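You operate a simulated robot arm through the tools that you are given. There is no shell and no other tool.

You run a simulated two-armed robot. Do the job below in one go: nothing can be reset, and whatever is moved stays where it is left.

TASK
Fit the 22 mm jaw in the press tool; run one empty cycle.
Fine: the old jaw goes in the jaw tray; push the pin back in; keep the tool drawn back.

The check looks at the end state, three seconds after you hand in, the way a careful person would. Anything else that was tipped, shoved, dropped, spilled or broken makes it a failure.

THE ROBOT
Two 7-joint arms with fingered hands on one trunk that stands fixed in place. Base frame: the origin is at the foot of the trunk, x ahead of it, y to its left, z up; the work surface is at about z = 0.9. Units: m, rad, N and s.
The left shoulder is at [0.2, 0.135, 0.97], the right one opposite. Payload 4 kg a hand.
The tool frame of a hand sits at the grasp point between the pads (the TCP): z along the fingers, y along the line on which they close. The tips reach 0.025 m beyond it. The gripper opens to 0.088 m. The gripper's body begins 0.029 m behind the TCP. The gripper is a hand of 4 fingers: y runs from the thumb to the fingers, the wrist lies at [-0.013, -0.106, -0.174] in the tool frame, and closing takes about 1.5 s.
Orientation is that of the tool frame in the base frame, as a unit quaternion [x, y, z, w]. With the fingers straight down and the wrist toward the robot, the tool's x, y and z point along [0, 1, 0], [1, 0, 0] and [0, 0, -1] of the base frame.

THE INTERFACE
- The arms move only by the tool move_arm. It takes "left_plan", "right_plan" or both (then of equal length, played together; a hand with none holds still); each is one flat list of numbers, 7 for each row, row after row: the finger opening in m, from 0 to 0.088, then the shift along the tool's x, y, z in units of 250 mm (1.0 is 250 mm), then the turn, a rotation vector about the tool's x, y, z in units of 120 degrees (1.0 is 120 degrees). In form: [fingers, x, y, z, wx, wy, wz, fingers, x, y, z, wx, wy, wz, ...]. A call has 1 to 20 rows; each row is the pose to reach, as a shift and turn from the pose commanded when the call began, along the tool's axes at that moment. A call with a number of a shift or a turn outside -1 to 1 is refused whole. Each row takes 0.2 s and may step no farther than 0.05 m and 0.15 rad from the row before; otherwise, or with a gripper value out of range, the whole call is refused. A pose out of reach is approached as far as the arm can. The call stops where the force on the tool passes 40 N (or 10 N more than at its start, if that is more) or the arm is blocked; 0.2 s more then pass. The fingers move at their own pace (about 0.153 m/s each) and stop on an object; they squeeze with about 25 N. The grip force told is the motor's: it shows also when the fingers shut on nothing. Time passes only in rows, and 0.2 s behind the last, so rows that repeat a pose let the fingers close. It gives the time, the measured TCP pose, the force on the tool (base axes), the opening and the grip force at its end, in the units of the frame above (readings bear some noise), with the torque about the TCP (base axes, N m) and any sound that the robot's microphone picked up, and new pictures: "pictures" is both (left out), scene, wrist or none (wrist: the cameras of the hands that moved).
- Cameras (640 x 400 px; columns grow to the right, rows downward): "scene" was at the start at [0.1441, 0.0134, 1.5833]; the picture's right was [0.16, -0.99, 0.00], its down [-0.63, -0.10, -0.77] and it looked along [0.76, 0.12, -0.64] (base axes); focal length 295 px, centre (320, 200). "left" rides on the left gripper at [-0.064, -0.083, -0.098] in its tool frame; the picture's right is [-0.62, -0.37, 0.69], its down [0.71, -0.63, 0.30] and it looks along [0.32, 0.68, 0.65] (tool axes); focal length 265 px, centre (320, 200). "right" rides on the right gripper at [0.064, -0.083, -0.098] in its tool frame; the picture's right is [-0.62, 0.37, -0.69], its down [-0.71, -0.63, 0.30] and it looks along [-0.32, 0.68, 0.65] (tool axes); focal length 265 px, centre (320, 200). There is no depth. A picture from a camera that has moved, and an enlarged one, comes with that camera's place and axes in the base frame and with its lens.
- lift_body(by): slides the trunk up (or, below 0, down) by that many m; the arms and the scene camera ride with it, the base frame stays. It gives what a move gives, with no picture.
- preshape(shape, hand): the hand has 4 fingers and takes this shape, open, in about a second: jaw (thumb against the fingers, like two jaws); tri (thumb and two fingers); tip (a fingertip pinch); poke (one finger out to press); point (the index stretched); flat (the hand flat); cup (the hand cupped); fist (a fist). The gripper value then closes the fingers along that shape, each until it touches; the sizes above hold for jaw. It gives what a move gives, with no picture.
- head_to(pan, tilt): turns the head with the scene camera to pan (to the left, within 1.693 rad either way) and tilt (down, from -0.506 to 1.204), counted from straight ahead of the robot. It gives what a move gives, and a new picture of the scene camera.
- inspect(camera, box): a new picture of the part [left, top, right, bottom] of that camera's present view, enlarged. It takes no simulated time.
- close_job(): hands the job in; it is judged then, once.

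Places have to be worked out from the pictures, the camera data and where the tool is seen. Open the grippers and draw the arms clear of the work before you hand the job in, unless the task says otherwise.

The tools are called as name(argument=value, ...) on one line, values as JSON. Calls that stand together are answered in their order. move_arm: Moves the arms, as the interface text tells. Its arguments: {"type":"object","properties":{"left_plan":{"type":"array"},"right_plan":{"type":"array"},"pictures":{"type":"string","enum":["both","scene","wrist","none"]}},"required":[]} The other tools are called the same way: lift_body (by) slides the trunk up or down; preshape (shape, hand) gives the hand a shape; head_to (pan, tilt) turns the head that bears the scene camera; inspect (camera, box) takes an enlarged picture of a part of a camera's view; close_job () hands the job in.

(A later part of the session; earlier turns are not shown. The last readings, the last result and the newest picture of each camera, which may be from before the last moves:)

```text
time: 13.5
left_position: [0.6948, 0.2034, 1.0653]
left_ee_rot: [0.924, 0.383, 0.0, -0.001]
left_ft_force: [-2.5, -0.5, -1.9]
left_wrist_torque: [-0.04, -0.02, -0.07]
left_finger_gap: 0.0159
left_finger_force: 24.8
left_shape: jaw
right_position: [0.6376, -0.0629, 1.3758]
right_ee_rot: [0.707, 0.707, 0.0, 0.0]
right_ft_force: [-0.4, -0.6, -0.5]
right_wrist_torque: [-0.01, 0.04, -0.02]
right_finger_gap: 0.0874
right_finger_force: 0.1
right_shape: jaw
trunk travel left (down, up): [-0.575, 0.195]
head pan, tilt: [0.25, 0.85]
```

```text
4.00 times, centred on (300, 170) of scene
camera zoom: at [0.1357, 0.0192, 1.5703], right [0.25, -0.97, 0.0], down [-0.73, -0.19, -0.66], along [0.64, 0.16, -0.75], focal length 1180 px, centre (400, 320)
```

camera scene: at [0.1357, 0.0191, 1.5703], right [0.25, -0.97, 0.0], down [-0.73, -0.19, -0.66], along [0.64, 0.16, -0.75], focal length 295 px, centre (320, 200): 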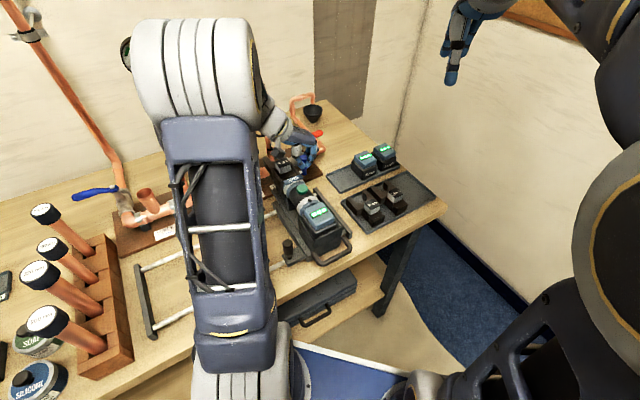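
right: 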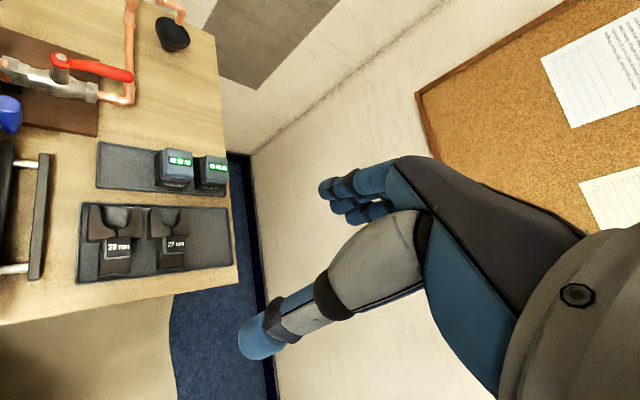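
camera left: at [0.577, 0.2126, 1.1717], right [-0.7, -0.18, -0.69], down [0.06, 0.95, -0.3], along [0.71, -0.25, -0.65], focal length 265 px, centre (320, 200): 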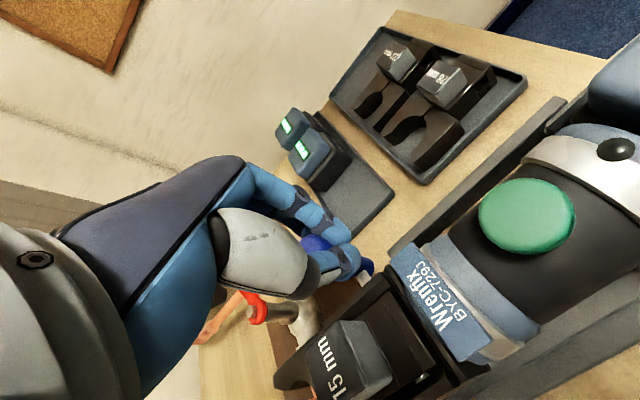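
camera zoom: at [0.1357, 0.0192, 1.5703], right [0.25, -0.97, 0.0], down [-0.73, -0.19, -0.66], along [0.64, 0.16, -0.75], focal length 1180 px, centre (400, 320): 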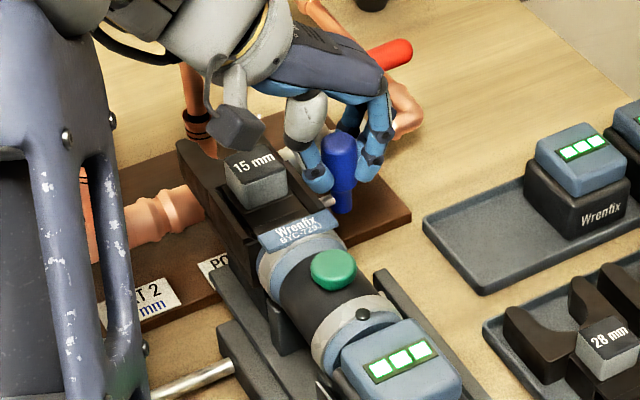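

The knob is now well held between thumb and fingers. I pull to the right in small steps, 28 mm, and check how far carriage and pin have moved.

move_arm(left_plan=[0.0, 0, 0.016, 0, 0, 0, 0, 0.0, 0, 0.032, 0, 0, 0, 0, 0.0, 0, 0.048, 0, 0, 0, 0, 0.0, 0, 0.064, 0, 0, 0, 0, 0.0, 0, 0.08, 0, 0, 0, 0, 0.0, 0, 0.096, 0, 0, 0, 0, 0.0, 0, 0.112, 0, 0, 0, 0, 0.0, 0, 0.112, 0, 0, 0, 0], pictures="none")

inspect(camera="left", box=[280, 160, 480, 360])

inspect(camera="scene", box=[260, 120, 340, 220])

```text
time: 15.3
left_position: [0.7141, 0.1824, 1.0654]
left_ee_rot: [0.924, 0.383, 0.0, 0.0]
left_ft_force: [-1.2, -0.4, -4.5]
left_wrist_torque: [-0.03, 0.05, -0.02]
left_finger_gap: 0.0157
left_finger_force: 25.1
left_shape: jaw
right_position: [0.6366, -0.0614, 1.3761]
right_ee_rot: [0.707, 0.708, 0.0, -0.001]
right_ft_force: [0.5, -0.1, -0.5]
right_wrist_torque: [-0.01, 0.01, -0.01]
right_finger_gap: 0.0875
right_finger_force: 0.0
right_shape: jaw
trunk travel left (down, up): [-0.575, 0.195]
head pan, tilt: [0.25, 0.85]
```

```text
2.00 times, centred on (380, 260) of left
camera zoom: at [0.6086, 0.1968, 1.1648], right [-0.7, -0.18, -0.69], down [0.06, 0.95, -0.3], along [0.71, -0.25, -0.65], focal length 531 px, centre (200, 80)
```

zoom: 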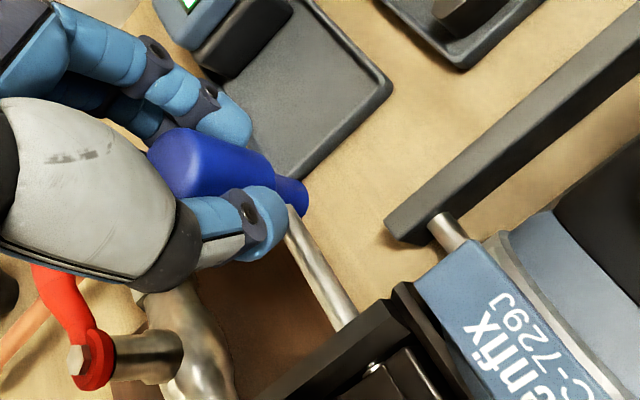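

```text
4.00 times, centred on (300, 170) of scene
camera zoom: at [0.1358, 0.0192, 1.5703], right [0.25, -0.97, 0.0], down [-0.73, -0.19, -0.66], along [0.64, 0.16, -0.75], focal length 1180 px, centre (400, 320)
```

zoom: 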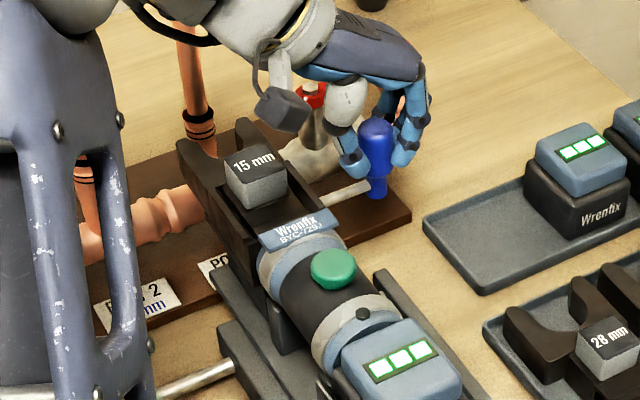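

The pin slides out easily (28 mm now) and the carriage stayed put. I continue pulling, 16 mm more.

move_arm(left_plan=[0.0, 0, 0.016, 0, 0, 0, 0, 0.0, 0, 0.032, 0, 0, 0, 0, 0.0, 0, 0.048, 0, 0, 0, 0, 0.0, 0, 0.064, 0, 0, 0, 0, 0.0, 0, 0.064, 0, 0, 0, 0], pictures="none")

inspect(camera="left", box=[280, 160, 480, 360])

inspect(camera="scene", box=[260, 120, 340, 220])

```text
time: 16.5
left_position: [0.726, 0.1719, 1.0646]
left_ee_rot: [0.924, 0.383, 0.0, 0.0]
left_ft_force: [-1.1, -0.3, -4.4]
left_wrist_torque: [-0.01, -0.01, 0.0]
left_finger_gap: 0.0155
left_finger_force: 24.6
left_shape: jaw
right_position: [0.638, -0.0622, 1.3754]
right_ee_rot: [0.707, 0.707, 0.0, 0.0]
right_ft_force: [0.2, -0.1, 0.0]
right_wrist_torque: [0.0, -0.01, 0.0]
right_finger_gap: 0.0875
right_finger_force: 0.2
right_shape: jaw
trunk travel left (down, up): [-0.575, 0.195]
head pan, tilt: [0.25, 0.85]
```

```text
2.00 times, centred on (380, 260) of left
camera zoom: at [0.6201, 0.1851, 1.1647], right [-0.7, -0.18, -0.69], down [0.06, 0.95, -0.3], along [0.71, -0.25, -0.65], focal length 531 px, centre (200, 80)
```

zoom: 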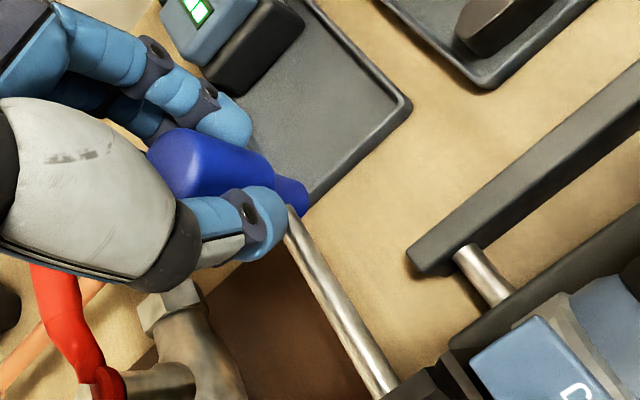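

```text
4.00 times, centred on (300, 170) of scene
camera zoom: at [0.1358, 0.0193, 1.5703], right [0.25, -0.97, 0.0], down [-0.73, -0.19, -0.66], along [0.64, 0.16, -0.75], focal length 1180 px, centre (400, 320)
```

zoom: 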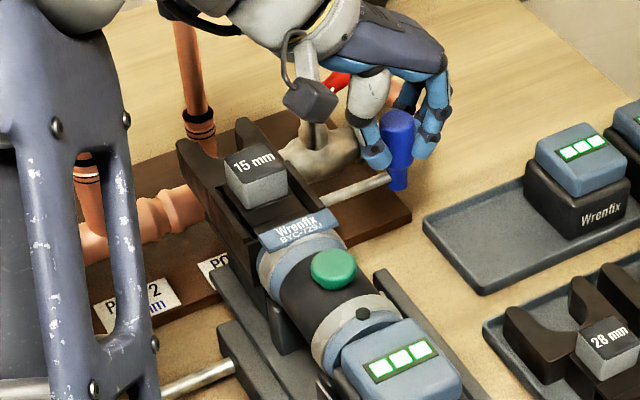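

44 mm out, about 58 mm of pin exposed, still low force. I pull a further 8 mm and watch for a stop.

move_arm(left_plan=[0.0, 0, 0.012, 0, 0, 0, 0, 0.0, 0, 0.024, 0, 0, 0, 0, 0.0, 0, 0.032, 0, 0, 0, 0, 0.0, 0, 0.032, 0, 0, 0, 0], pictures="none")

inspect(camera="left", box=[300, 200, 480, 400])

inspect(camera="scene", box=[270, 130, 330, 200])

```text
time: 17.5
left_position: [0.7299, 0.1675, 1.0647]
left_ee_rot: [0.924, 0.382, 0.0, 0.001]
left_ft_force: [-7.3, 4.1, -1.3]
left_wrist_torque: [0.12, 0.11, -0.04]
left_finger_gap: 0.0153
left_finger_force: 24.9
left_shape: jaw
right_position: [0.6377, -0.0616, 1.3763]
right_ee_rot: [0.707, 0.707, 0.0, -0.001]
right_ft_force: [0.2, 0.9, 0.7]
right_wrist_torque: [-0.01, 0.0, -0.02]
right_finger_gap: 0.0878
right_finger_force: 0.0
right_shape: jaw
trunk travel left (down, up): [-0.575, 0.195]
head pan, tilt: [0.25, 0.85]
```

```text
2.00 times, centred on (390, 300) of left
camera zoom: at [0.6251, 0.1801, 1.1646], right [-0.7, -0.18, -0.69], down [0.06, 0.95, -0.3], along [0.71, -0.25, -0.65], focal length 531 px, centre (180, 0)
```

zoom: 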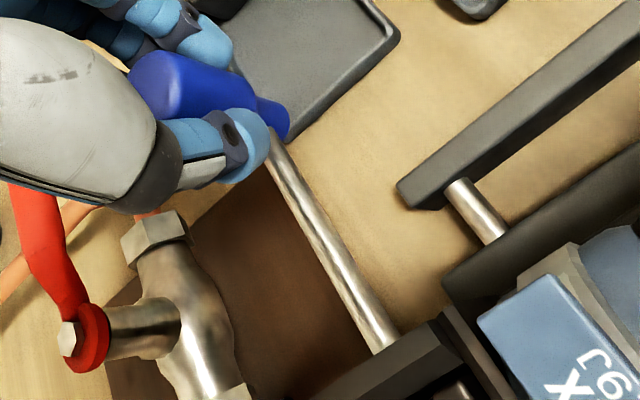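

```text
5.71 times, centred on (300, 165) of scene
camera zoom: at [0.1354, 0.0195, 1.5703], right [0.25, -0.97, 0.0], down [-0.73, -0.19, -0.66], along [0.64, 0.16, -0.75], focal length 1686 px, centre (434, 400)
```

zoom: 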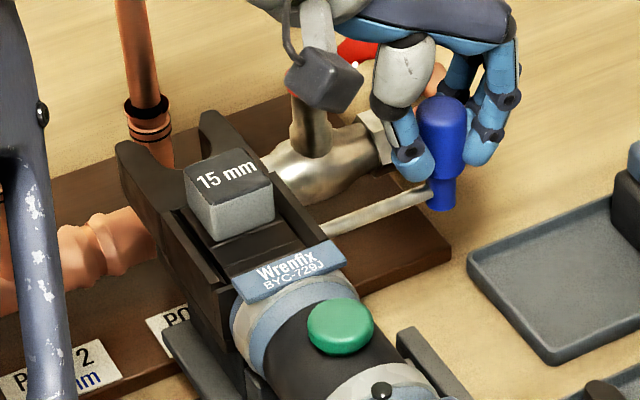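

A resistance of ~8 N appeared and the pin stopped at about 50 mm: it is a captive pin at its outer stop, and the tool has not moved. I release the knob and lift the left hand clear, then look into the slot.

move_arm(left_plan=[0.0, 0, -0.008, 0, 0, 0, 0, 0.05, 0, -0.006, 0, 0, 0, 0, 0.05, 0, -0.006, 0, 0, 0, 0, 0.05, 0, -0.006, 0, 0, 0, 0, 0.05, 0, -0.006, -0.1, 0, 0, 0, 0.05, 0, -0.006, -0.25, 0, 0, 0, 0.05, 0, -0.006, -0.42, 0, 0, 0, 0.05, -0.1, -0.1, -0.5, 0, 0, 0, 0.05, -0.1, -0.1, -0.5, 0, 0, 0], pictures="both")

inspect(camera="left", box=[340, 200, 540, 400])

inspect(camera="scene", box=[260, 120, 340, 220])

```text
time: 19.5
left_position: [0.6946, 0.1648, 1.1915]
left_ee_rot: [0.924, 0.383, 0.001, 0.0]
left_ft_force: [-0.3, -0.5, -0.2]
left_wrist_torque: [0.02, -0.05, -0.01]
left_finger_gap: 0.0494
left_finger_force: 0.0
left_shape: jaw
right_position: [0.6381, -0.0626, 1.3754]
right_ee_rot: [0.707, 0.707, 0.001, 0.001]
right_ft_force: [0.1, 0.4, 0.3]
right_wrist_torque: [0.01, 0.03, 0.01]
right_finger_gap: 0.0876
right_finger_force: 0.0
right_shape: jaw
trunk travel left (down, up): [-0.575, 0.195]
head pan, tilt: [0.25, 0.85]
camera scene: at [0.1358, 0.0193, 1.5703], right [0.25, -0.97, 0.0], down [-0.73, -0.19, -0.66], along [0.64, 0.16, -0.75], focal length 295 px, centre (320, 200)
camera left: at [0.5894, 0.1791, 1.2899], right [-0.7, -0.18, -0.69], down [0.06, 0.95, -0.3], along [0.71, -0.25, -0.65], focal length 265 px, centre (320, 200)
```

scene: 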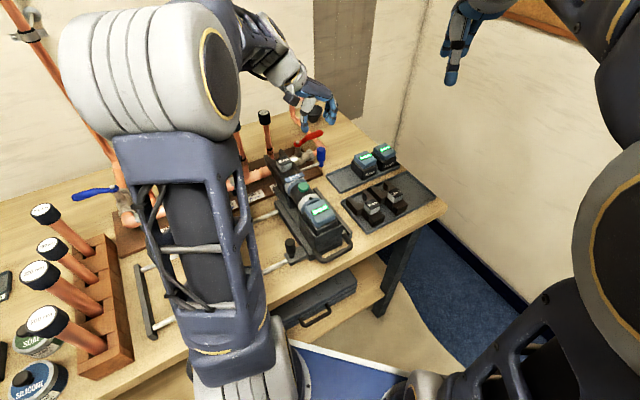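
left: 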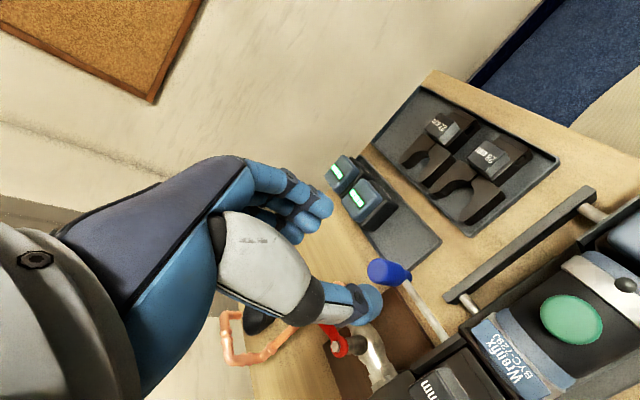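

```text
2.00 times, centred on (440, 300) of left
camera zoom: at [0.5894, 0.1791, 1.2899], right [-0.7, -0.18, -0.69], down [0.06, 0.95, -0.3], along [0.71, -0.25, -0.65], focal length 531 px, centre (80, 0)
```

zoom: 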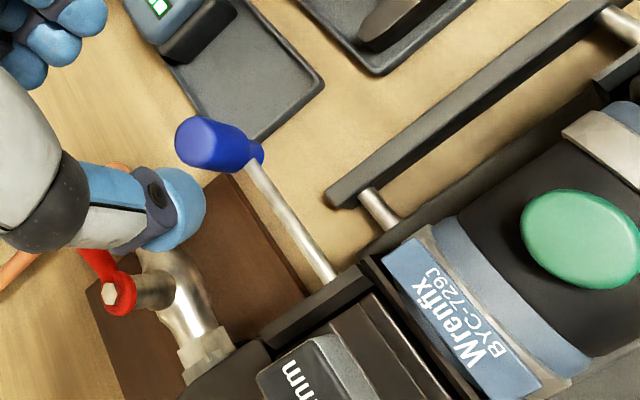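

```text
4.00 times, centred on (300, 170) of scene
camera zoom: at [0.1358, 0.0193, 1.5703], right [0.25, -0.97, 0.0], down [-0.73, -0.19, -0.66], along [0.64, 0.16, -0.75], focal length 1180 px, centre (400, 320)
```

zoom: 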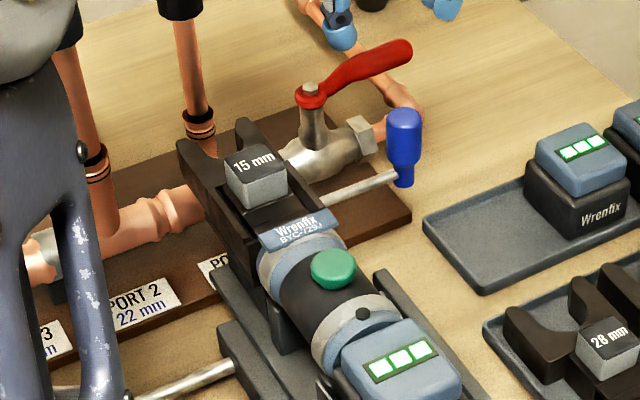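

The pin is out and stays out, the tool still in place. I withdraw the left arm up and to the left so the right hand can take the 15 mm jaw.

move_arm(left_plan=[0.06, 0, 0, -0.12, 0, 0, 0, 0.06, -0.02, -0.12, -0.24, 0, 0, 0, 0.06, -0.05, -0.26, -0.32, 0, 0, 0, 0.06, -0.08, -0.42, -0.38, 0, 0, 0, 0.06, -0.11, -0.58, -0.4, 0, 0, 0, 0.06, -0.15, -0.74, -0.4, 0, 0, 0, 0.06, -0.2, -0.9, -0.4, 0, 0, 0, 0.06, -0.3, -1.0, -0.4, 0, 0, 0, 0.06, -0.3, -1.0, -0.4, 0, 0, 0], pictures="both")

inspect(camera="scene", box=[240, 110, 340, 220])

inspect(camera="left", box=[380, 120, 640, 320])

```text
time: 21.5
left_position: [0.465, 0.2904, 1.2922]
left_ee_rot: [0.924, 0.383, 0.001, 0.0]
left_ft_force: [0.2, 1.0, -1.0]
left_wrist_torque: [-0.01, 0.01, -0.01]
left_finger_gap: 0.0598
left_finger_force: 0.0
left_shape: jaw
right_position: [0.637, -0.0618, 1.3753]
right_ee_rot: [0.707, 0.707, 0.0, -0.001]
right_ft_force: [-0.9, 0.1, -0.6]
right_wrist_torque: [-0.02, 0.0, -0.01]
right_finger_gap: 0.0878
right_finger_force: 0.1
right_shape: jaw
trunk travel left (down, up): [-0.575, 0.195]
head pan, tilt: [0.25, 0.85]
camera scene: at [0.1357, 0.0192, 1.5703], right [0.25, -0.97, 0.0], down [-0.73, -0.19, -0.66], along [0.64, 0.16, -0.75], focal length 295 px, centre (320, 200)
camera left: at [0.3595, 0.3034, 1.3904], right [-0.7, -0.18, -0.69], down [0.06, 0.95, -0.3], along [0.71, -0.25, -0.65], focal length 265 px, centre (320, 200)
```

scene: 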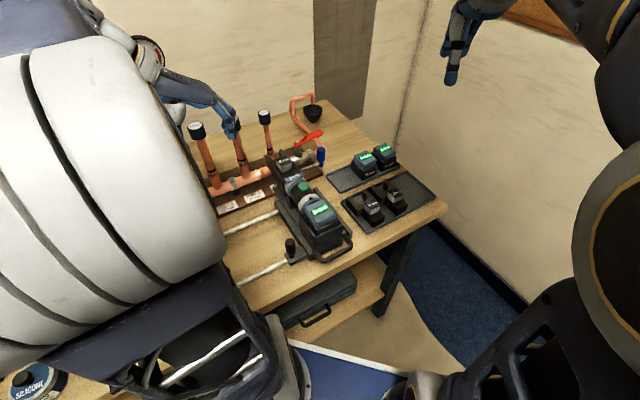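
left: 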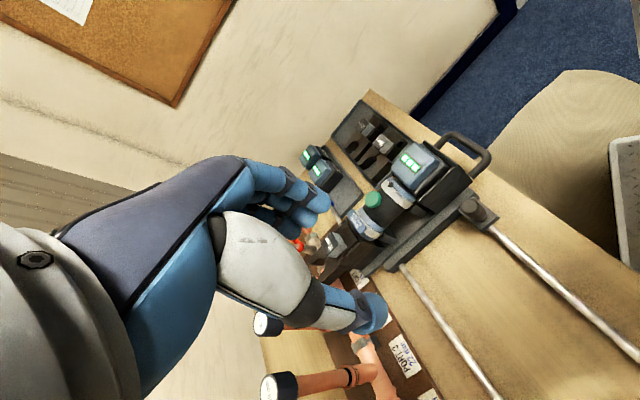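

```text
3.64 times, centred on (290, 165) of scene
camera zoom: at [0.1357, 0.0192, 1.5703], right [0.25, -0.97, 0.0], down [-0.73, -0.19, -0.66], along [0.64, 0.16, -0.75], focal length 1073 px, centre (429, 327)
```

zoom: 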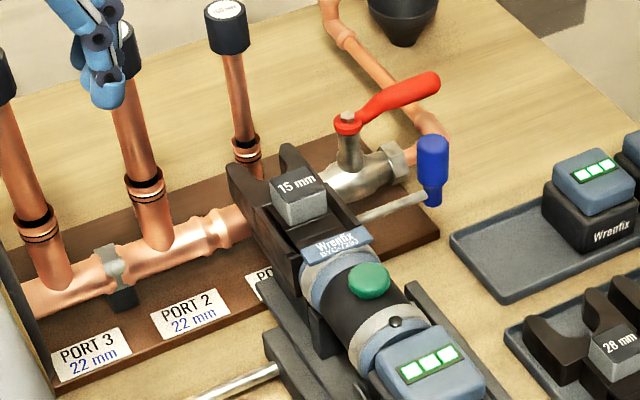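

```text
2.00 times, centred on (510, 220) of left
camera zoom: at [0.3595, 0.3034, 1.3904], right [-0.7, -0.18, -0.69], down [0.06, 0.95, -0.3], along [0.71, -0.25, -0.65], focal length 531 px, centre (-60, 160)
```

zoom: 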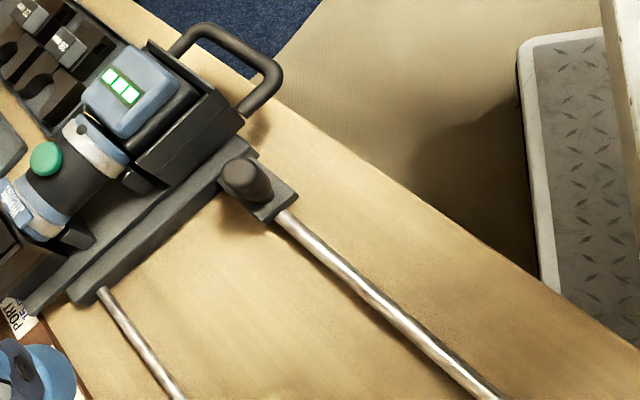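

The block's top appears near (0.684, 0.255). I bring the right hand over, turned 45° to the left so it closes along the tool axis, while moving the left hand further out of the way.

move_arm(left_plan=[0.06, 0, -0.1, 0, 0, 0, 0, 0.06, 0, -0.2, 0, 0, 0, 0, 0.06, 0, -0.3, 0, 0, 0, 0, 0.06, 0, -0.4, 0, 0, 0, 0, 0.06, 0, -0.5, 0, 0, 0, 0, 0.06, 0, -0.5, 0, 0, 0, 0, 0.06, 0, -0.5, 0, 0, 0, 0, 0.06, 0, -0.5, 0, 0, 0, 0], right_plan=[0.06, 0.1, 0.02, 0.03, 0, 0, -0.05, 0.06, 0.2, 0.04, 0.06, 0, 0, -0.11, 0.06, 0.32, 0.06, 0.1, 0, 0, -0.17, 0.06, 0.44, 0.08, 0.16, 0, 0, -0.23, 0.06, 0.56, 0.1, 0.22, 0, 0, -0.29, 0.06, 0.68, 0.12, 0.28, 0, 0, -0.34, 0.06, 0.8, 0.14, 0.34, 0, 0, -0.375, 0.06, 0.8, 0.14, 0.34, 0, 0, -0.375], pictures="both")

```text
time: 23.3
left_position: [0.377, 0.3789, 1.29]
left_ee_rot: [0.924, 0.383, 0.0, 0.001]
left_ft_force: [0.9, -0.3, -0.3]
left_wrist_torque: [-0.02, 0.04, 0.0]
left_finger_gap: 0.0596
left_finger_force: 0.1
left_shape: jaw
right_position: [0.6715, 0.1384, 1.291]
right_ee_rot: [0.382, 0.924, 0.001, -0.001]
right_ft_force: [0.0, 0.2, 0.1]
right_wrist_torque: [0.0, -0.01, 0.03]
right_finger_gap: 0.06
right_finger_force: 0.1
right_shape: jaw
trunk travel left (down, up): [-0.575, 0.195]
head pan, tilt: [0.25, 0.85]
camera scene: at [0.1356, 0.0192, 1.5703], right [0.25, -0.97, 0.0], down [-0.73, -0.19, -0.66], along [0.64, 0.16, -0.75], focal length 295 px, centre (320, 200)
camera right: at [0.5687, 0.1239, 1.3893], right [0.7, -0.18, 0.69], down [0.06, -0.95, -0.3], along [0.71, 0.26, -0.65], focal length 265 px, centre (320, 200)
camera left: at [0.2704, 0.3916, 1.389], right [-0.7, -0.18, -0.69], down [0.06, 0.95, -0.3], along [0.71, -0.25, -0.65], focal length 265 px, centre (320, 200)
```

scene: 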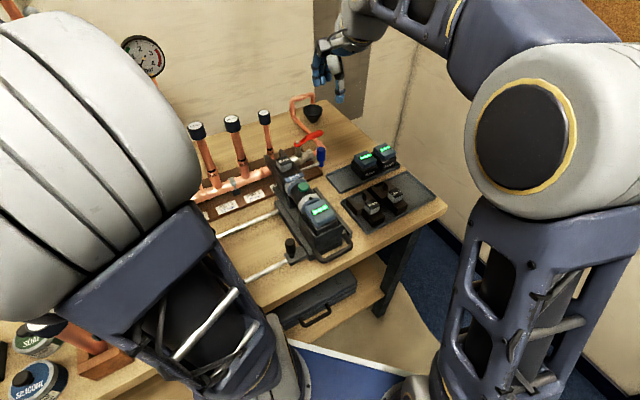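
right: 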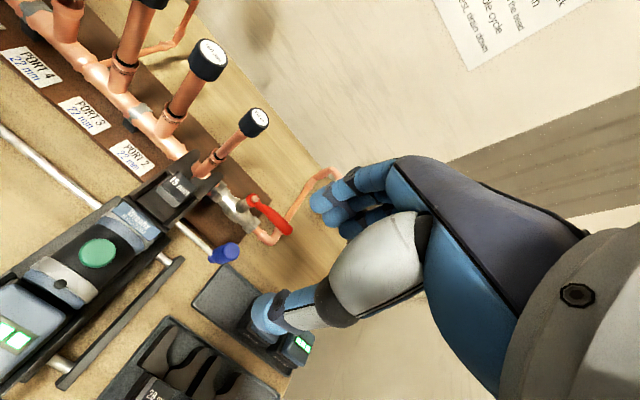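
left: 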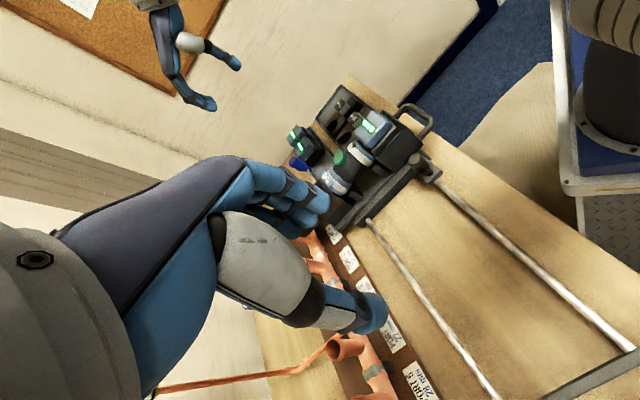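

Good view from the right-hand camera. I zoom on the jaw and slot to triangulate the block.

inspect(camera="right", box=[80, 140, 260, 280])

inspect(camera="scene", box=[260, 140, 330, 200])

```text
2.86 times, centred on (170, 210) of right
camera zoom: at [0.5687, 0.1239, 1.3893], right [0.7, -0.18, 0.69], down [0.06, -0.95, -0.3], along [0.71, 0.26, -0.65], focal length 758 px, centre (749, 171)
```

zoom: 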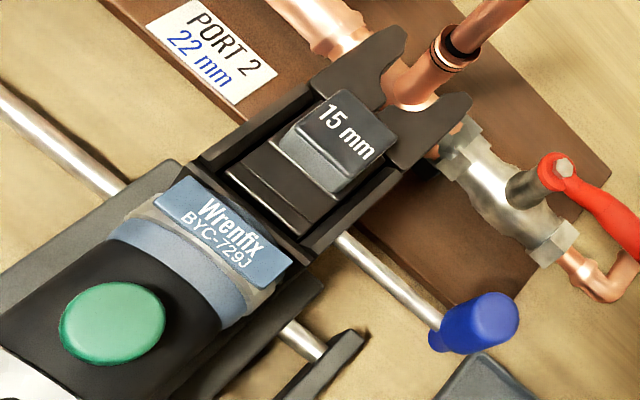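

```text
6.67 times, centred on (295, 170) of scene
camera zoom: at [0.1356, 0.0192, 1.5703], right [0.25, -0.97, 0.0], down [-0.73, -0.19, -0.66], along [0.64, 0.16, -0.75], focal length 1967 px, centre (487, 400)
```

zoom: 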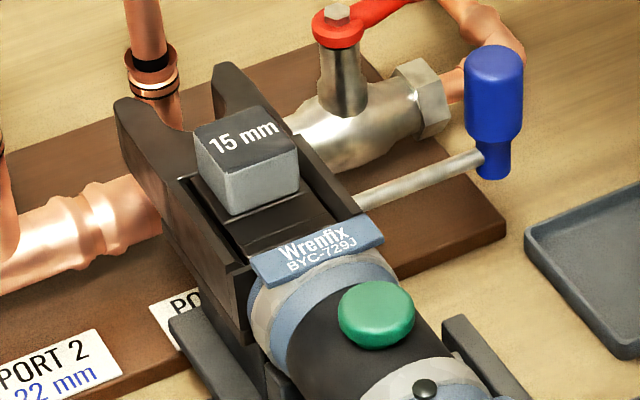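

Triangulation puts the 15 mm block at R 0.301, F 0.663 (x 0.682, y 0.256), top z≈1.05; the port-1 pipe cap is at F≈0.754 up to z 1.147, so I must stay narrow in front. I zoom closer on the slot from the right camera.

inspect(camera="right", box=[130, 150, 220, 220])

inspect(camera="right", box=[80, 300, 240, 400])

```text
5.71 times, centred on (175, 185) of right
camera zoom: at [0.5687, 0.1239, 1.3893], right [0.7, -0.18, 0.69], down [0.06, -0.95, -0.3], along [0.71, 0.26, -0.65], focal length 1517 px, centre (1149, 286)
```

zoom: 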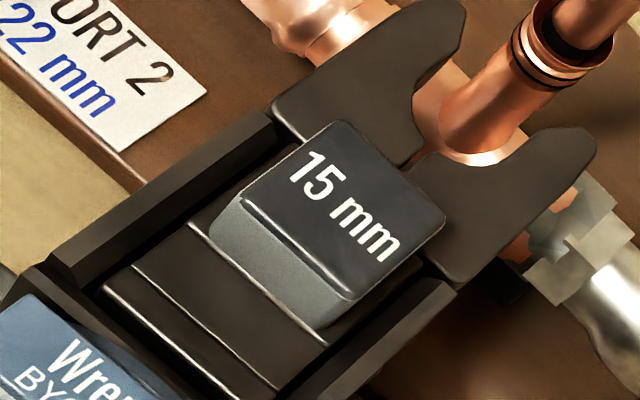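

```text
4.00 times, centred on (160, 350) of right
camera zoom: at [0.5687, 0.1239, 1.3893], right [0.7, -0.18, 0.69], down [0.06, -0.95, -0.3], along [0.71, 0.26, -0.65], focal length 1062 px, centre (960, -400)
```

zoom: 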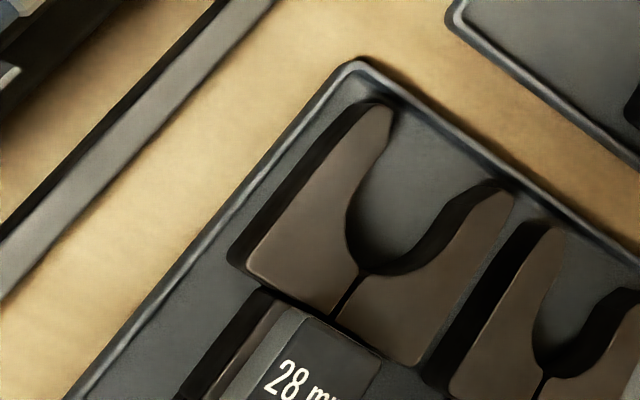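

The block stands clear on the tail with room for the thumb behind it and fingers in front. I move the right hand over it and descend to z≈1.13, opening 0.056.

move_arm(right_plan=[0.056, 0.1, 0.12, 0, 0, 0, 0, 0.056, 0.2, 0.24, 0, 0, 0, 0, 0.056, 0.305, 0.358, 0.0, 0, 0, 0, 0.056, 0.305, 0.358, 0.16, 0, 0, 0, 0.056, 0.305, 0.358, 0.33, 0, 0, 0, 0.056, 0.305, 0.358, 0.5, 0, 0, 0, 0.056, 0.305, 0.358, 0.6, 0, 0, 0, 0.056, 0.305, 0.358, 0.644, 0, 0, 0, 0.056, 0.305, 0.358, 0.644, 0, 0, 0], pictures="both")

inspect(camera="right", box=[160, 150, 360, 350])

inspect(camera="scene", box=[240, 100, 340, 200])

```text
time: 25.3
left_position: [0.3764, 0.3785, 1.2896]
left_ee_rot: [0.924, 0.383, 0.001, 0.0]
left_ft_force: [-0.9, 0.2, -0.2]
left_wrist_torque: [-0.01, 0.04, -0.02]
left_finger_gap: 0.0599
left_finger_force: 0.0
left_shape: jaw
right_position: [0.6826, 0.2567, 1.1289]
right_ee_rot: [0.383, 0.924, 0.0, 0.0]
right_ft_force: [-0.3, 0.4, 0.5]
right_wrist_torque: [0.0, -0.01, 0.02]
right_finger_gap: 0.0562
right_finger_force: 0.1
right_shape: jaw
trunk travel left (down, up): [-0.575, 0.195]
head pan, tilt: [0.25, 0.85]
camera scene: at [0.1357, 0.0192, 1.5703], right [0.25, -0.97, 0.0], down [-0.73, -0.19, -0.66], along [0.64, 0.16, -0.75], focal length 295 px, centre (320, 200)
camera right: at [0.5781, 0.2414, 1.2275], right [0.7, -0.18, 0.69], down [0.06, -0.95, -0.3], along [0.71, 0.25, -0.65], focal length 265 px, centre (320, 200)
```

scene: 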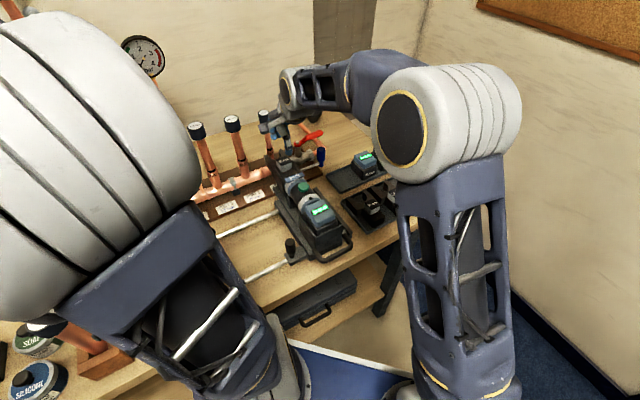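
right: 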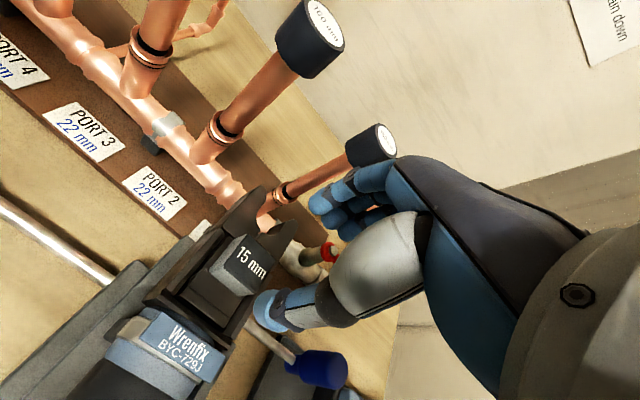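

```text
2.00 times, centred on (260, 250) of right
camera zoom: at [0.5781, 0.2414, 1.2275], right [0.7, -0.18, 0.69], down [0.06, -0.95, -0.3], along [0.71, 0.25, -0.65], focal length 531 px, centre (440, 100)
```

zoom: 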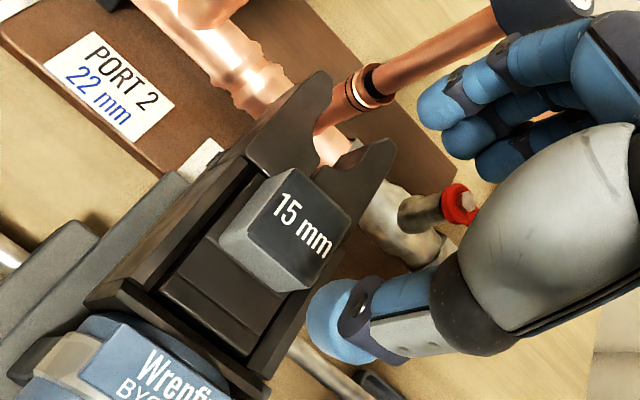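

```text
4.00 times, centred on (290, 150) of scene
camera zoom: at [0.1357, 0.0192, 1.5703], right [0.25, -0.97, 0.0], down [-0.73, -0.19, -0.66], along [0.64, 0.16, -0.75], focal length 1180 px, centre (440, 400)
```

zoom: 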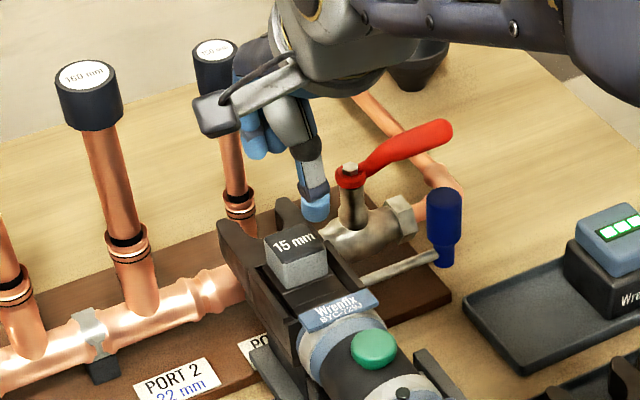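

The TCP projects onto the block's centre in both views and no contact is felt. I descend to z≈1.058.

move_arm(right_plan=[0.056, 0, 0, 0.08, 0, 0, 0, 0.056, 0, 0, 0.16, 0, 0, 0, 0.056, 0, 0, 0.22, 0, 0, 0, 0.056, 0, 0, 0.26, 0, 0, 0, 0.056, 0, 0, 0.284, 0, 0, 0, 0.056, 0, 0, 0.284, 0, 0, 0], pictures="none")

inspect(camera="right", box=[160, 150, 400, 390])

inspect(camera="scene", box=[240, 110, 330, 200])

```text
time: 26.7
left_position: [0.3754, 0.3783, 1.2909]
left_ee_rot: [0.924, 0.382, 0.0, 0.0]
left_ft_force: [-0.2, -0.1, 0.8]
left_wrist_torque: [-0.01, 0.0, -0.02]
left_finger_gap: 0.0595
left_finger_force: 0.1
left_shape: jaw
right_position: [0.6818, 0.2556, 1.0592]
right_ee_rot: [0.383, 0.924, 0.0, 0.001]
right_ft_force: [0.1, 0.4, 1.4]
right_wrist_torque: [0.07, -0.02, 0.05]
right_finger_gap: 0.0562
right_finger_force: 0.1
right_shape: jaw
trunk travel left (down, up): [-0.575, 0.195]
head pan, tilt: [0.25, 0.85]
```

```text
1.67 times, centred on (280, 270) of right
camera zoom: at [0.5777, 0.2408, 1.1574], right [0.7, -0.18, 0.69], down [0.06, -0.95, -0.3], along [0.71, 0.25, -0.65], focal length 442 px, centre (387, 83)
```

zoom: 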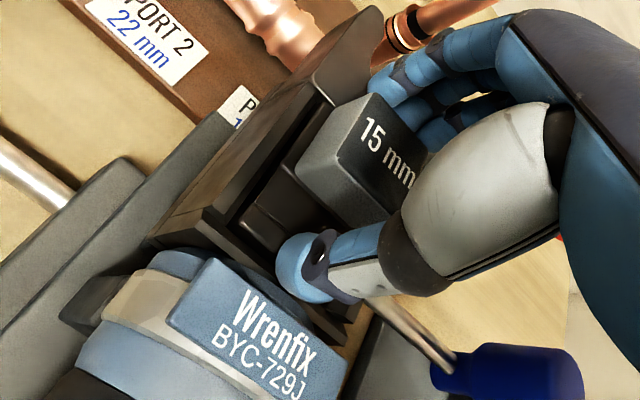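

```text
4.44 times, centred on (285, 155) of scene
camera zoom: at [0.1356, 0.0192, 1.5703], right [0.25, -0.97, 0.0], down [-0.73, -0.19, -0.66], along [0.64, 0.16, -0.75], focal length 1311 px, centre (476, 400)
```

zoom: 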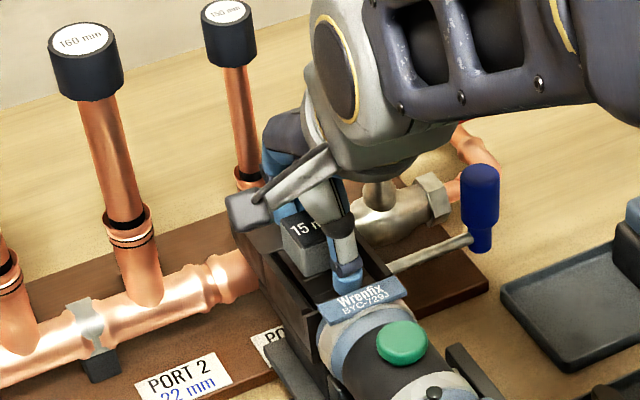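

The thumb is behind the block and the fingers in front, with barely any force. I close on the block.

move_arm(right_plan=[0.04, 0, 0, 0, 0, 0, 0, 0.03, 0, 0, 0, 0, 0, 0, 0.02, 0, 0, 0, 0, 0, 0, 0.01, 0, 0, 0, 0, 0, 0, 0.0, 0, 0, 0, 0, 0, 0, 0.0, 0, 0, 0, 0, 0, 0, 0.0, 0, 0, 0, 0, 0, 0], pictures="none")

inspect(camera="right", box=[160, 150, 400, 390])

inspect(camera="scene", box=[240, 110, 330, 200])

```text
time: 28.3
left_position: [0.3764, 0.3786, 1.2896]
left_ee_rot: [0.924, 0.383, 0.0, 0.001]
left_ft_force: [0.7, 0.1, 0.1]
left_wrist_torque: [-0.04, 0.01, 0.0]
left_finger_gap: 0.0598
left_finger_force: 0.0
left_shape: jaw
right_position: [0.6813, 0.2554, 1.0583]
right_ee_rot: [0.383, 0.924, 0.001, 0.0]
right_ft_force: [-1.2, -1.7, 1.3]
right_wrist_torque: [0.0, -0.04, 0.0]
right_finger_gap: 0.0276
right_finger_force: 24.8
right_shape: jaw
trunk travel left (down, up): [-0.575, 0.195]
head pan, tilt: [0.25, 0.85]
```

```text
1.67 times, centred on (280, 270) of right
camera zoom: at [0.5777, 0.2407, 1.1573], right [0.7, -0.18, 0.69], down [0.06, -0.95, -0.3], along [0.71, 0.25, -0.65], focal length 442 px, centre (387, 83)
```

zoom: 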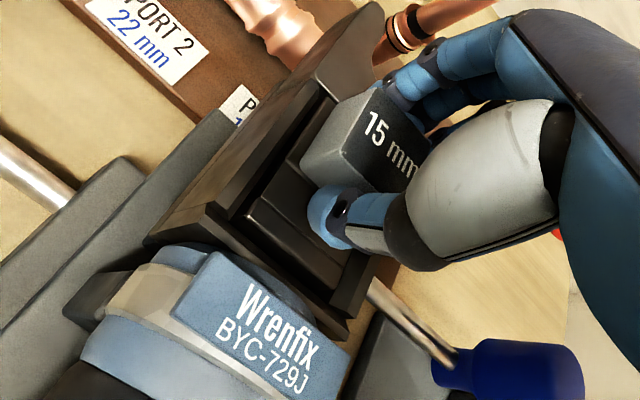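

```text
4.44 times, centred on (285, 155) of scene
camera zoom: at [0.1356, 0.0192, 1.5703], right [0.25, -0.97, 0.0], down [-0.73, -0.19, -0.66], along [0.64, 0.16, -0.75], focal length 1311 px, centre (476, 400)
```

zoom: 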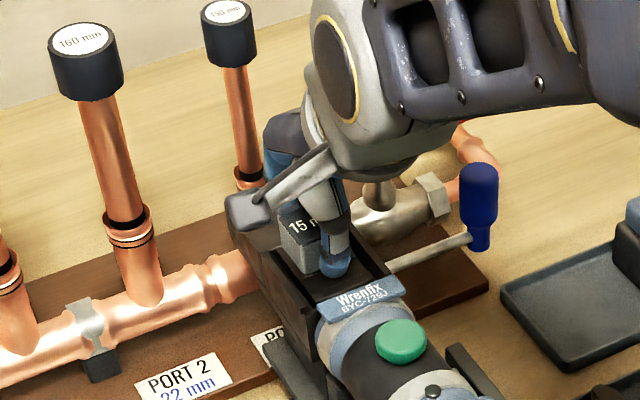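

The block is gripped at 27.6 mm and the tool has not shifted noticeably. I lift slowly, 30 mm straight up.

move_arm(right_plan=[0.0, 0, 0, -0.02, 0, 0, 0, 0.0, 0, 0, -0.04, 0, 0, 0, 0.0, 0, 0, -0.06, 0, 0, 0, 0.0, 0, 0, -0.09, 0, 0, 0, 0.0, 0, 0, -0.12, 0, 0, 0, 0.0, 0, 0, -0.12, 0, 0, 0], pictures="none")

inspect(camera="right", box=[160, 150, 400, 390])

inspect(camera="scene", box=[240, 110, 330, 200])

```text
time: 29.7
left_position: [0.3769, 0.3776, 1.2907]
left_ee_rot: [0.924, 0.383, 0.0, 0.0]
left_ft_force: [-0.1, -0.2, 0.1]
left_wrist_torque: [-0.01, -0.03, 0.0]
left_finger_gap: 0.0595
left_finger_force: 0.1
left_shape: jaw
right_position: [0.6808, 0.2545, 1.0891]
right_ee_rot: [0.382, 0.924, 0.001, 0.0]
right_ft_force: [0.2, 0.6, -5.4]
right_wrist_torque: [-0.04, 0.08, 0.0]
right_finger_gap: 0.0273
right_finger_force: 24.8
right_shape: jaw
trunk travel left (down, up): [-0.575, 0.195]
head pan, tilt: [0.25, 0.85]
```

```text
1.67 times, centred on (280, 270) of right
camera zoom: at [0.5781, 0.2408, 1.1873], right [0.7, -0.18, 0.69], down [0.06, -0.95, -0.3], along [0.71, 0.25, -0.65], focal length 442 px, centre (387, 83)
```

zoom: 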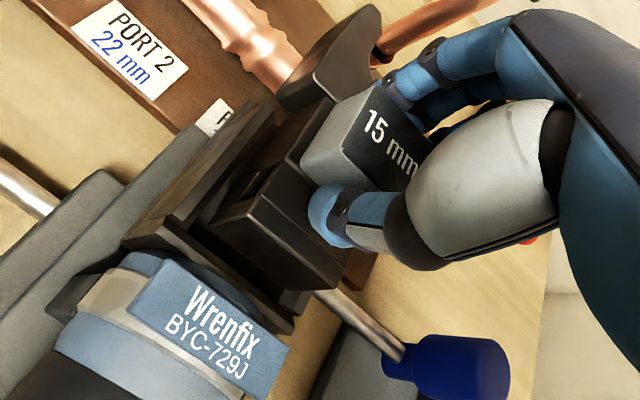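

```text
4.44 times, centred on (285, 155) of scene
camera zoom: at [0.1359, 0.0193, 1.5703], right [0.25, -0.97, 0.0], down [-0.73, -0.19, -0.66], along [0.64, 0.16, -0.75], focal length 1311 px, centre (476, 400)
```

zoom: 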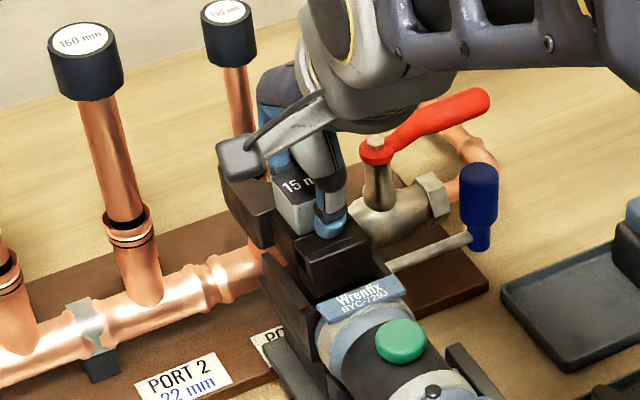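

The jaw came out cleanly (about 5 N) and the tool stayed where it was. I lift it further, back away from the pipe and carry it toward the tray at height.

move_arm(right_plan=[0.0, 0, 0, -0.1, 0, 0, 0, 0.0, 0, -0.08, -0.2, 0, 0, 0, 0.0, 0, -0.2, -0.3, 0, 0, 0, 0.0, -0.05, -0.34, -0.4, 0, 0, 0, 0.0, -0.15, -0.46, -0.45, 0, 0, 0, 0.0, -0.28, -0.56, -0.45, 0, 0, 0, 0.0, -0.42, -0.65, -0.45, 0, 0, 0, 0.0, -0.56, -0.71, -0.45, 0, 0, 0, 0.0, -0.6, -0.712, -0.45, 0, 0, 0, 0.0, -0.6, -0.712, -0.45, 0, 0, 0], pictures="both")

```text
time: 31.9
left_position: [0.3771, 0.3772, 1.2897]
left_ee_rot: [0.924, 0.382, 0.0, 0.001]
left_ft_force: [0.1, -0.5, -0.4]
left_wrist_torque: [-0.02, -0.03, 0.02]
left_finger_gap: 0.0597
left_finger_force: 0.0
left_shape: jaw
right_position: [0.6627, 0.0229, 1.2017]
right_ee_rot: [0.383, 0.924, 0.0, 0.001]
right_ft_force: [0.2, 0.0, -5.7]
right_wrist_torque: [-0.08, 0.05, -0.01]
right_finger_gap: 0.0273
right_finger_force: 24.7
right_shape: jaw
trunk travel left (down, up): [-0.575, 0.195]
head pan, tilt: [0.25, 0.85]
camera scene: at [0.1358, 0.0192, 1.5703], right [0.25, -0.97, 0.0], down [-0.73, -0.19, -0.66], along [0.64, 0.16, -0.75], focal length 295 px, centre (320, 200)
camera right: at [0.559, 0.0084, 1.2991], right [0.7, -0.18, 0.69], down [0.06, -0.95, -0.3], along [0.71, 0.25, -0.65], focal length 265 px, centre (320, 200)
```

scene: 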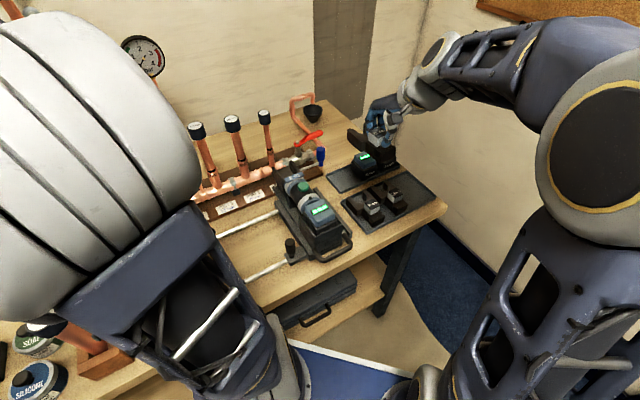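
right: 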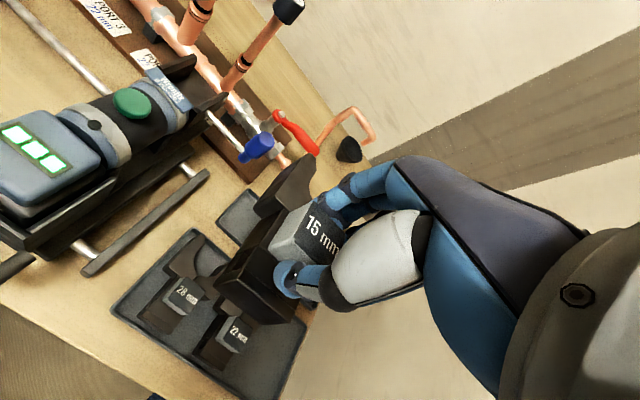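

The jaw hangs level in the hand. I enlarge the tray from the right camera to fix the positions of the tray edges and the two jaws in it.

inspect(camera="right", box=[100, 220, 330, 400])

inspect(camera="scene", box=[320, 130, 450, 250])

```text
2.22 times, centred on (215, 310) of right
camera zoom: at [0.559, 0.0084, 1.2991], right [0.7, -0.18, 0.69], down [0.06, -0.95, -0.3], along [0.71, 0.25, -0.65], focal length 590 px, centre (553, -44)
```

zoom: 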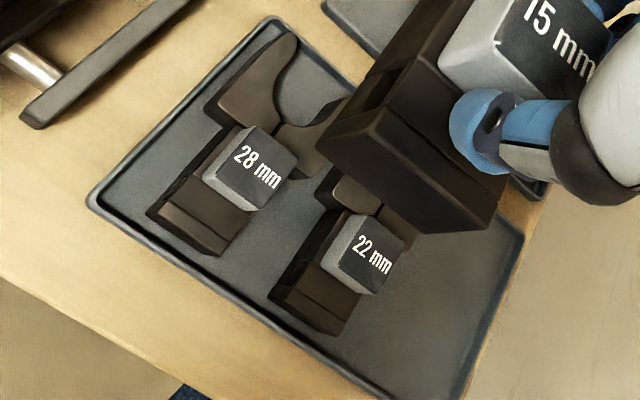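

```text
3.33 times, centred on (385, 190) of scene
camera zoom: at [0.1358, 0.0192, 1.5703], right [0.25, -0.97, 0.0], down [-0.73, -0.19, -0.66], along [0.64, 0.16, -0.75], focal length 983 px, centre (103, 233)
```

zoom: 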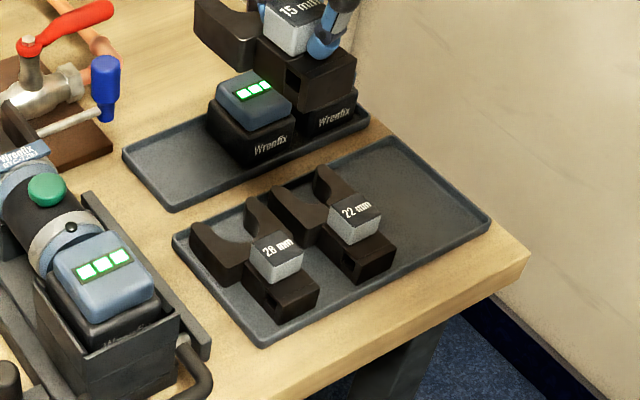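

I take closer enlargements of the 22 mm block in both cameras to get its position accurately, and of the tray's free end.

inspect(camera="right", box=[190, 290, 290, 380])

inspect(camera="scene", box=[370, 170, 420, 215])

inspect(camera="right", box=[220, 330, 340, 400])

inspect(camera="scene", box=[390, 160, 450, 230])

```text
4.44 times, centred on (240, 335) of right
camera zoom: at [0.559, 0.0084, 1.2991], right [0.7, -0.18, 0.69], down [0.06, -0.95, -0.3], along [0.71, 0.25, -0.65], focal length 1180 px, centre (676, -400)
```

zoom: 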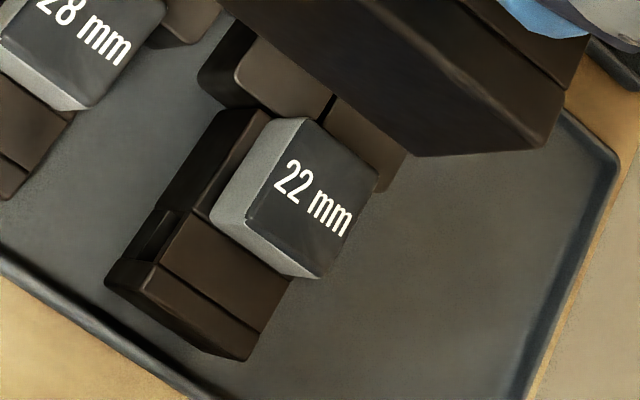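

```text
8.89 times, centred on (395, 192) of scene
camera zoom: at [0.1358, 0.0192, 1.5703], right [0.25, -0.97, 0.0], down [-0.73, -0.19, -0.66], along [0.64, 0.16, -0.75], focal length 2622 px, centre (-347, 267)
```

zoom: 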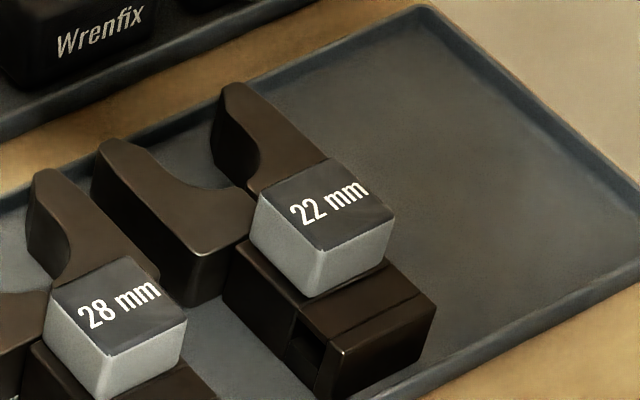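

```text
5.33 times, centred on (280, 365) of right
camera zoom: at [0.559, 0.0084, 1.2991], right [0.7, -0.18, 0.69], down [0.06, -0.95, -0.3], along [0.71, 0.25, -0.65], focal length 1416 px, centre (533, -680)
```

zoom: 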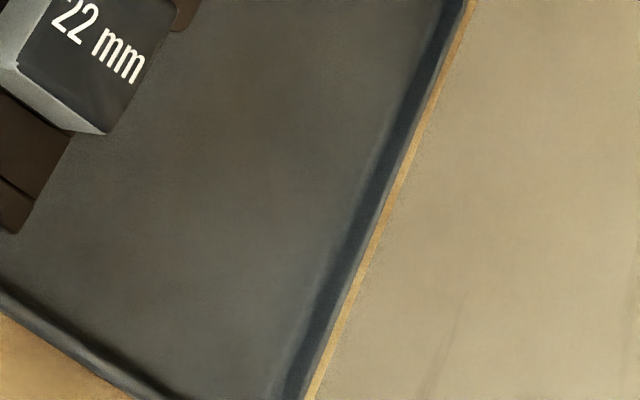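

```text
5.71 times, centred on (420, 195) of scene
camera zoom: at [0.1358, 0.0192, 1.5703], right [0.25, -0.97, 0.0], down [-0.73, -0.19, -0.66], along [0.64, 0.16, -0.75], focal length 1686 px, centre (-251, 229)
```

zoom: 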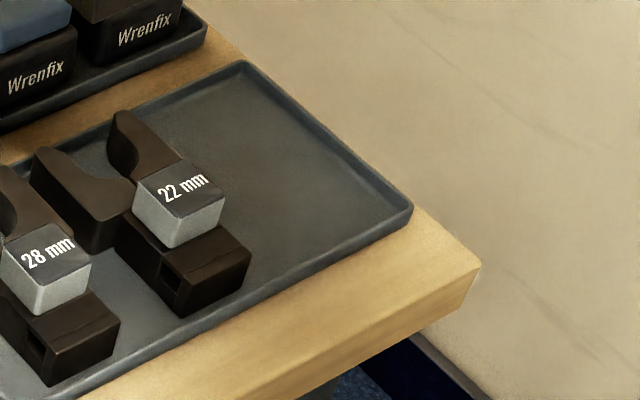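

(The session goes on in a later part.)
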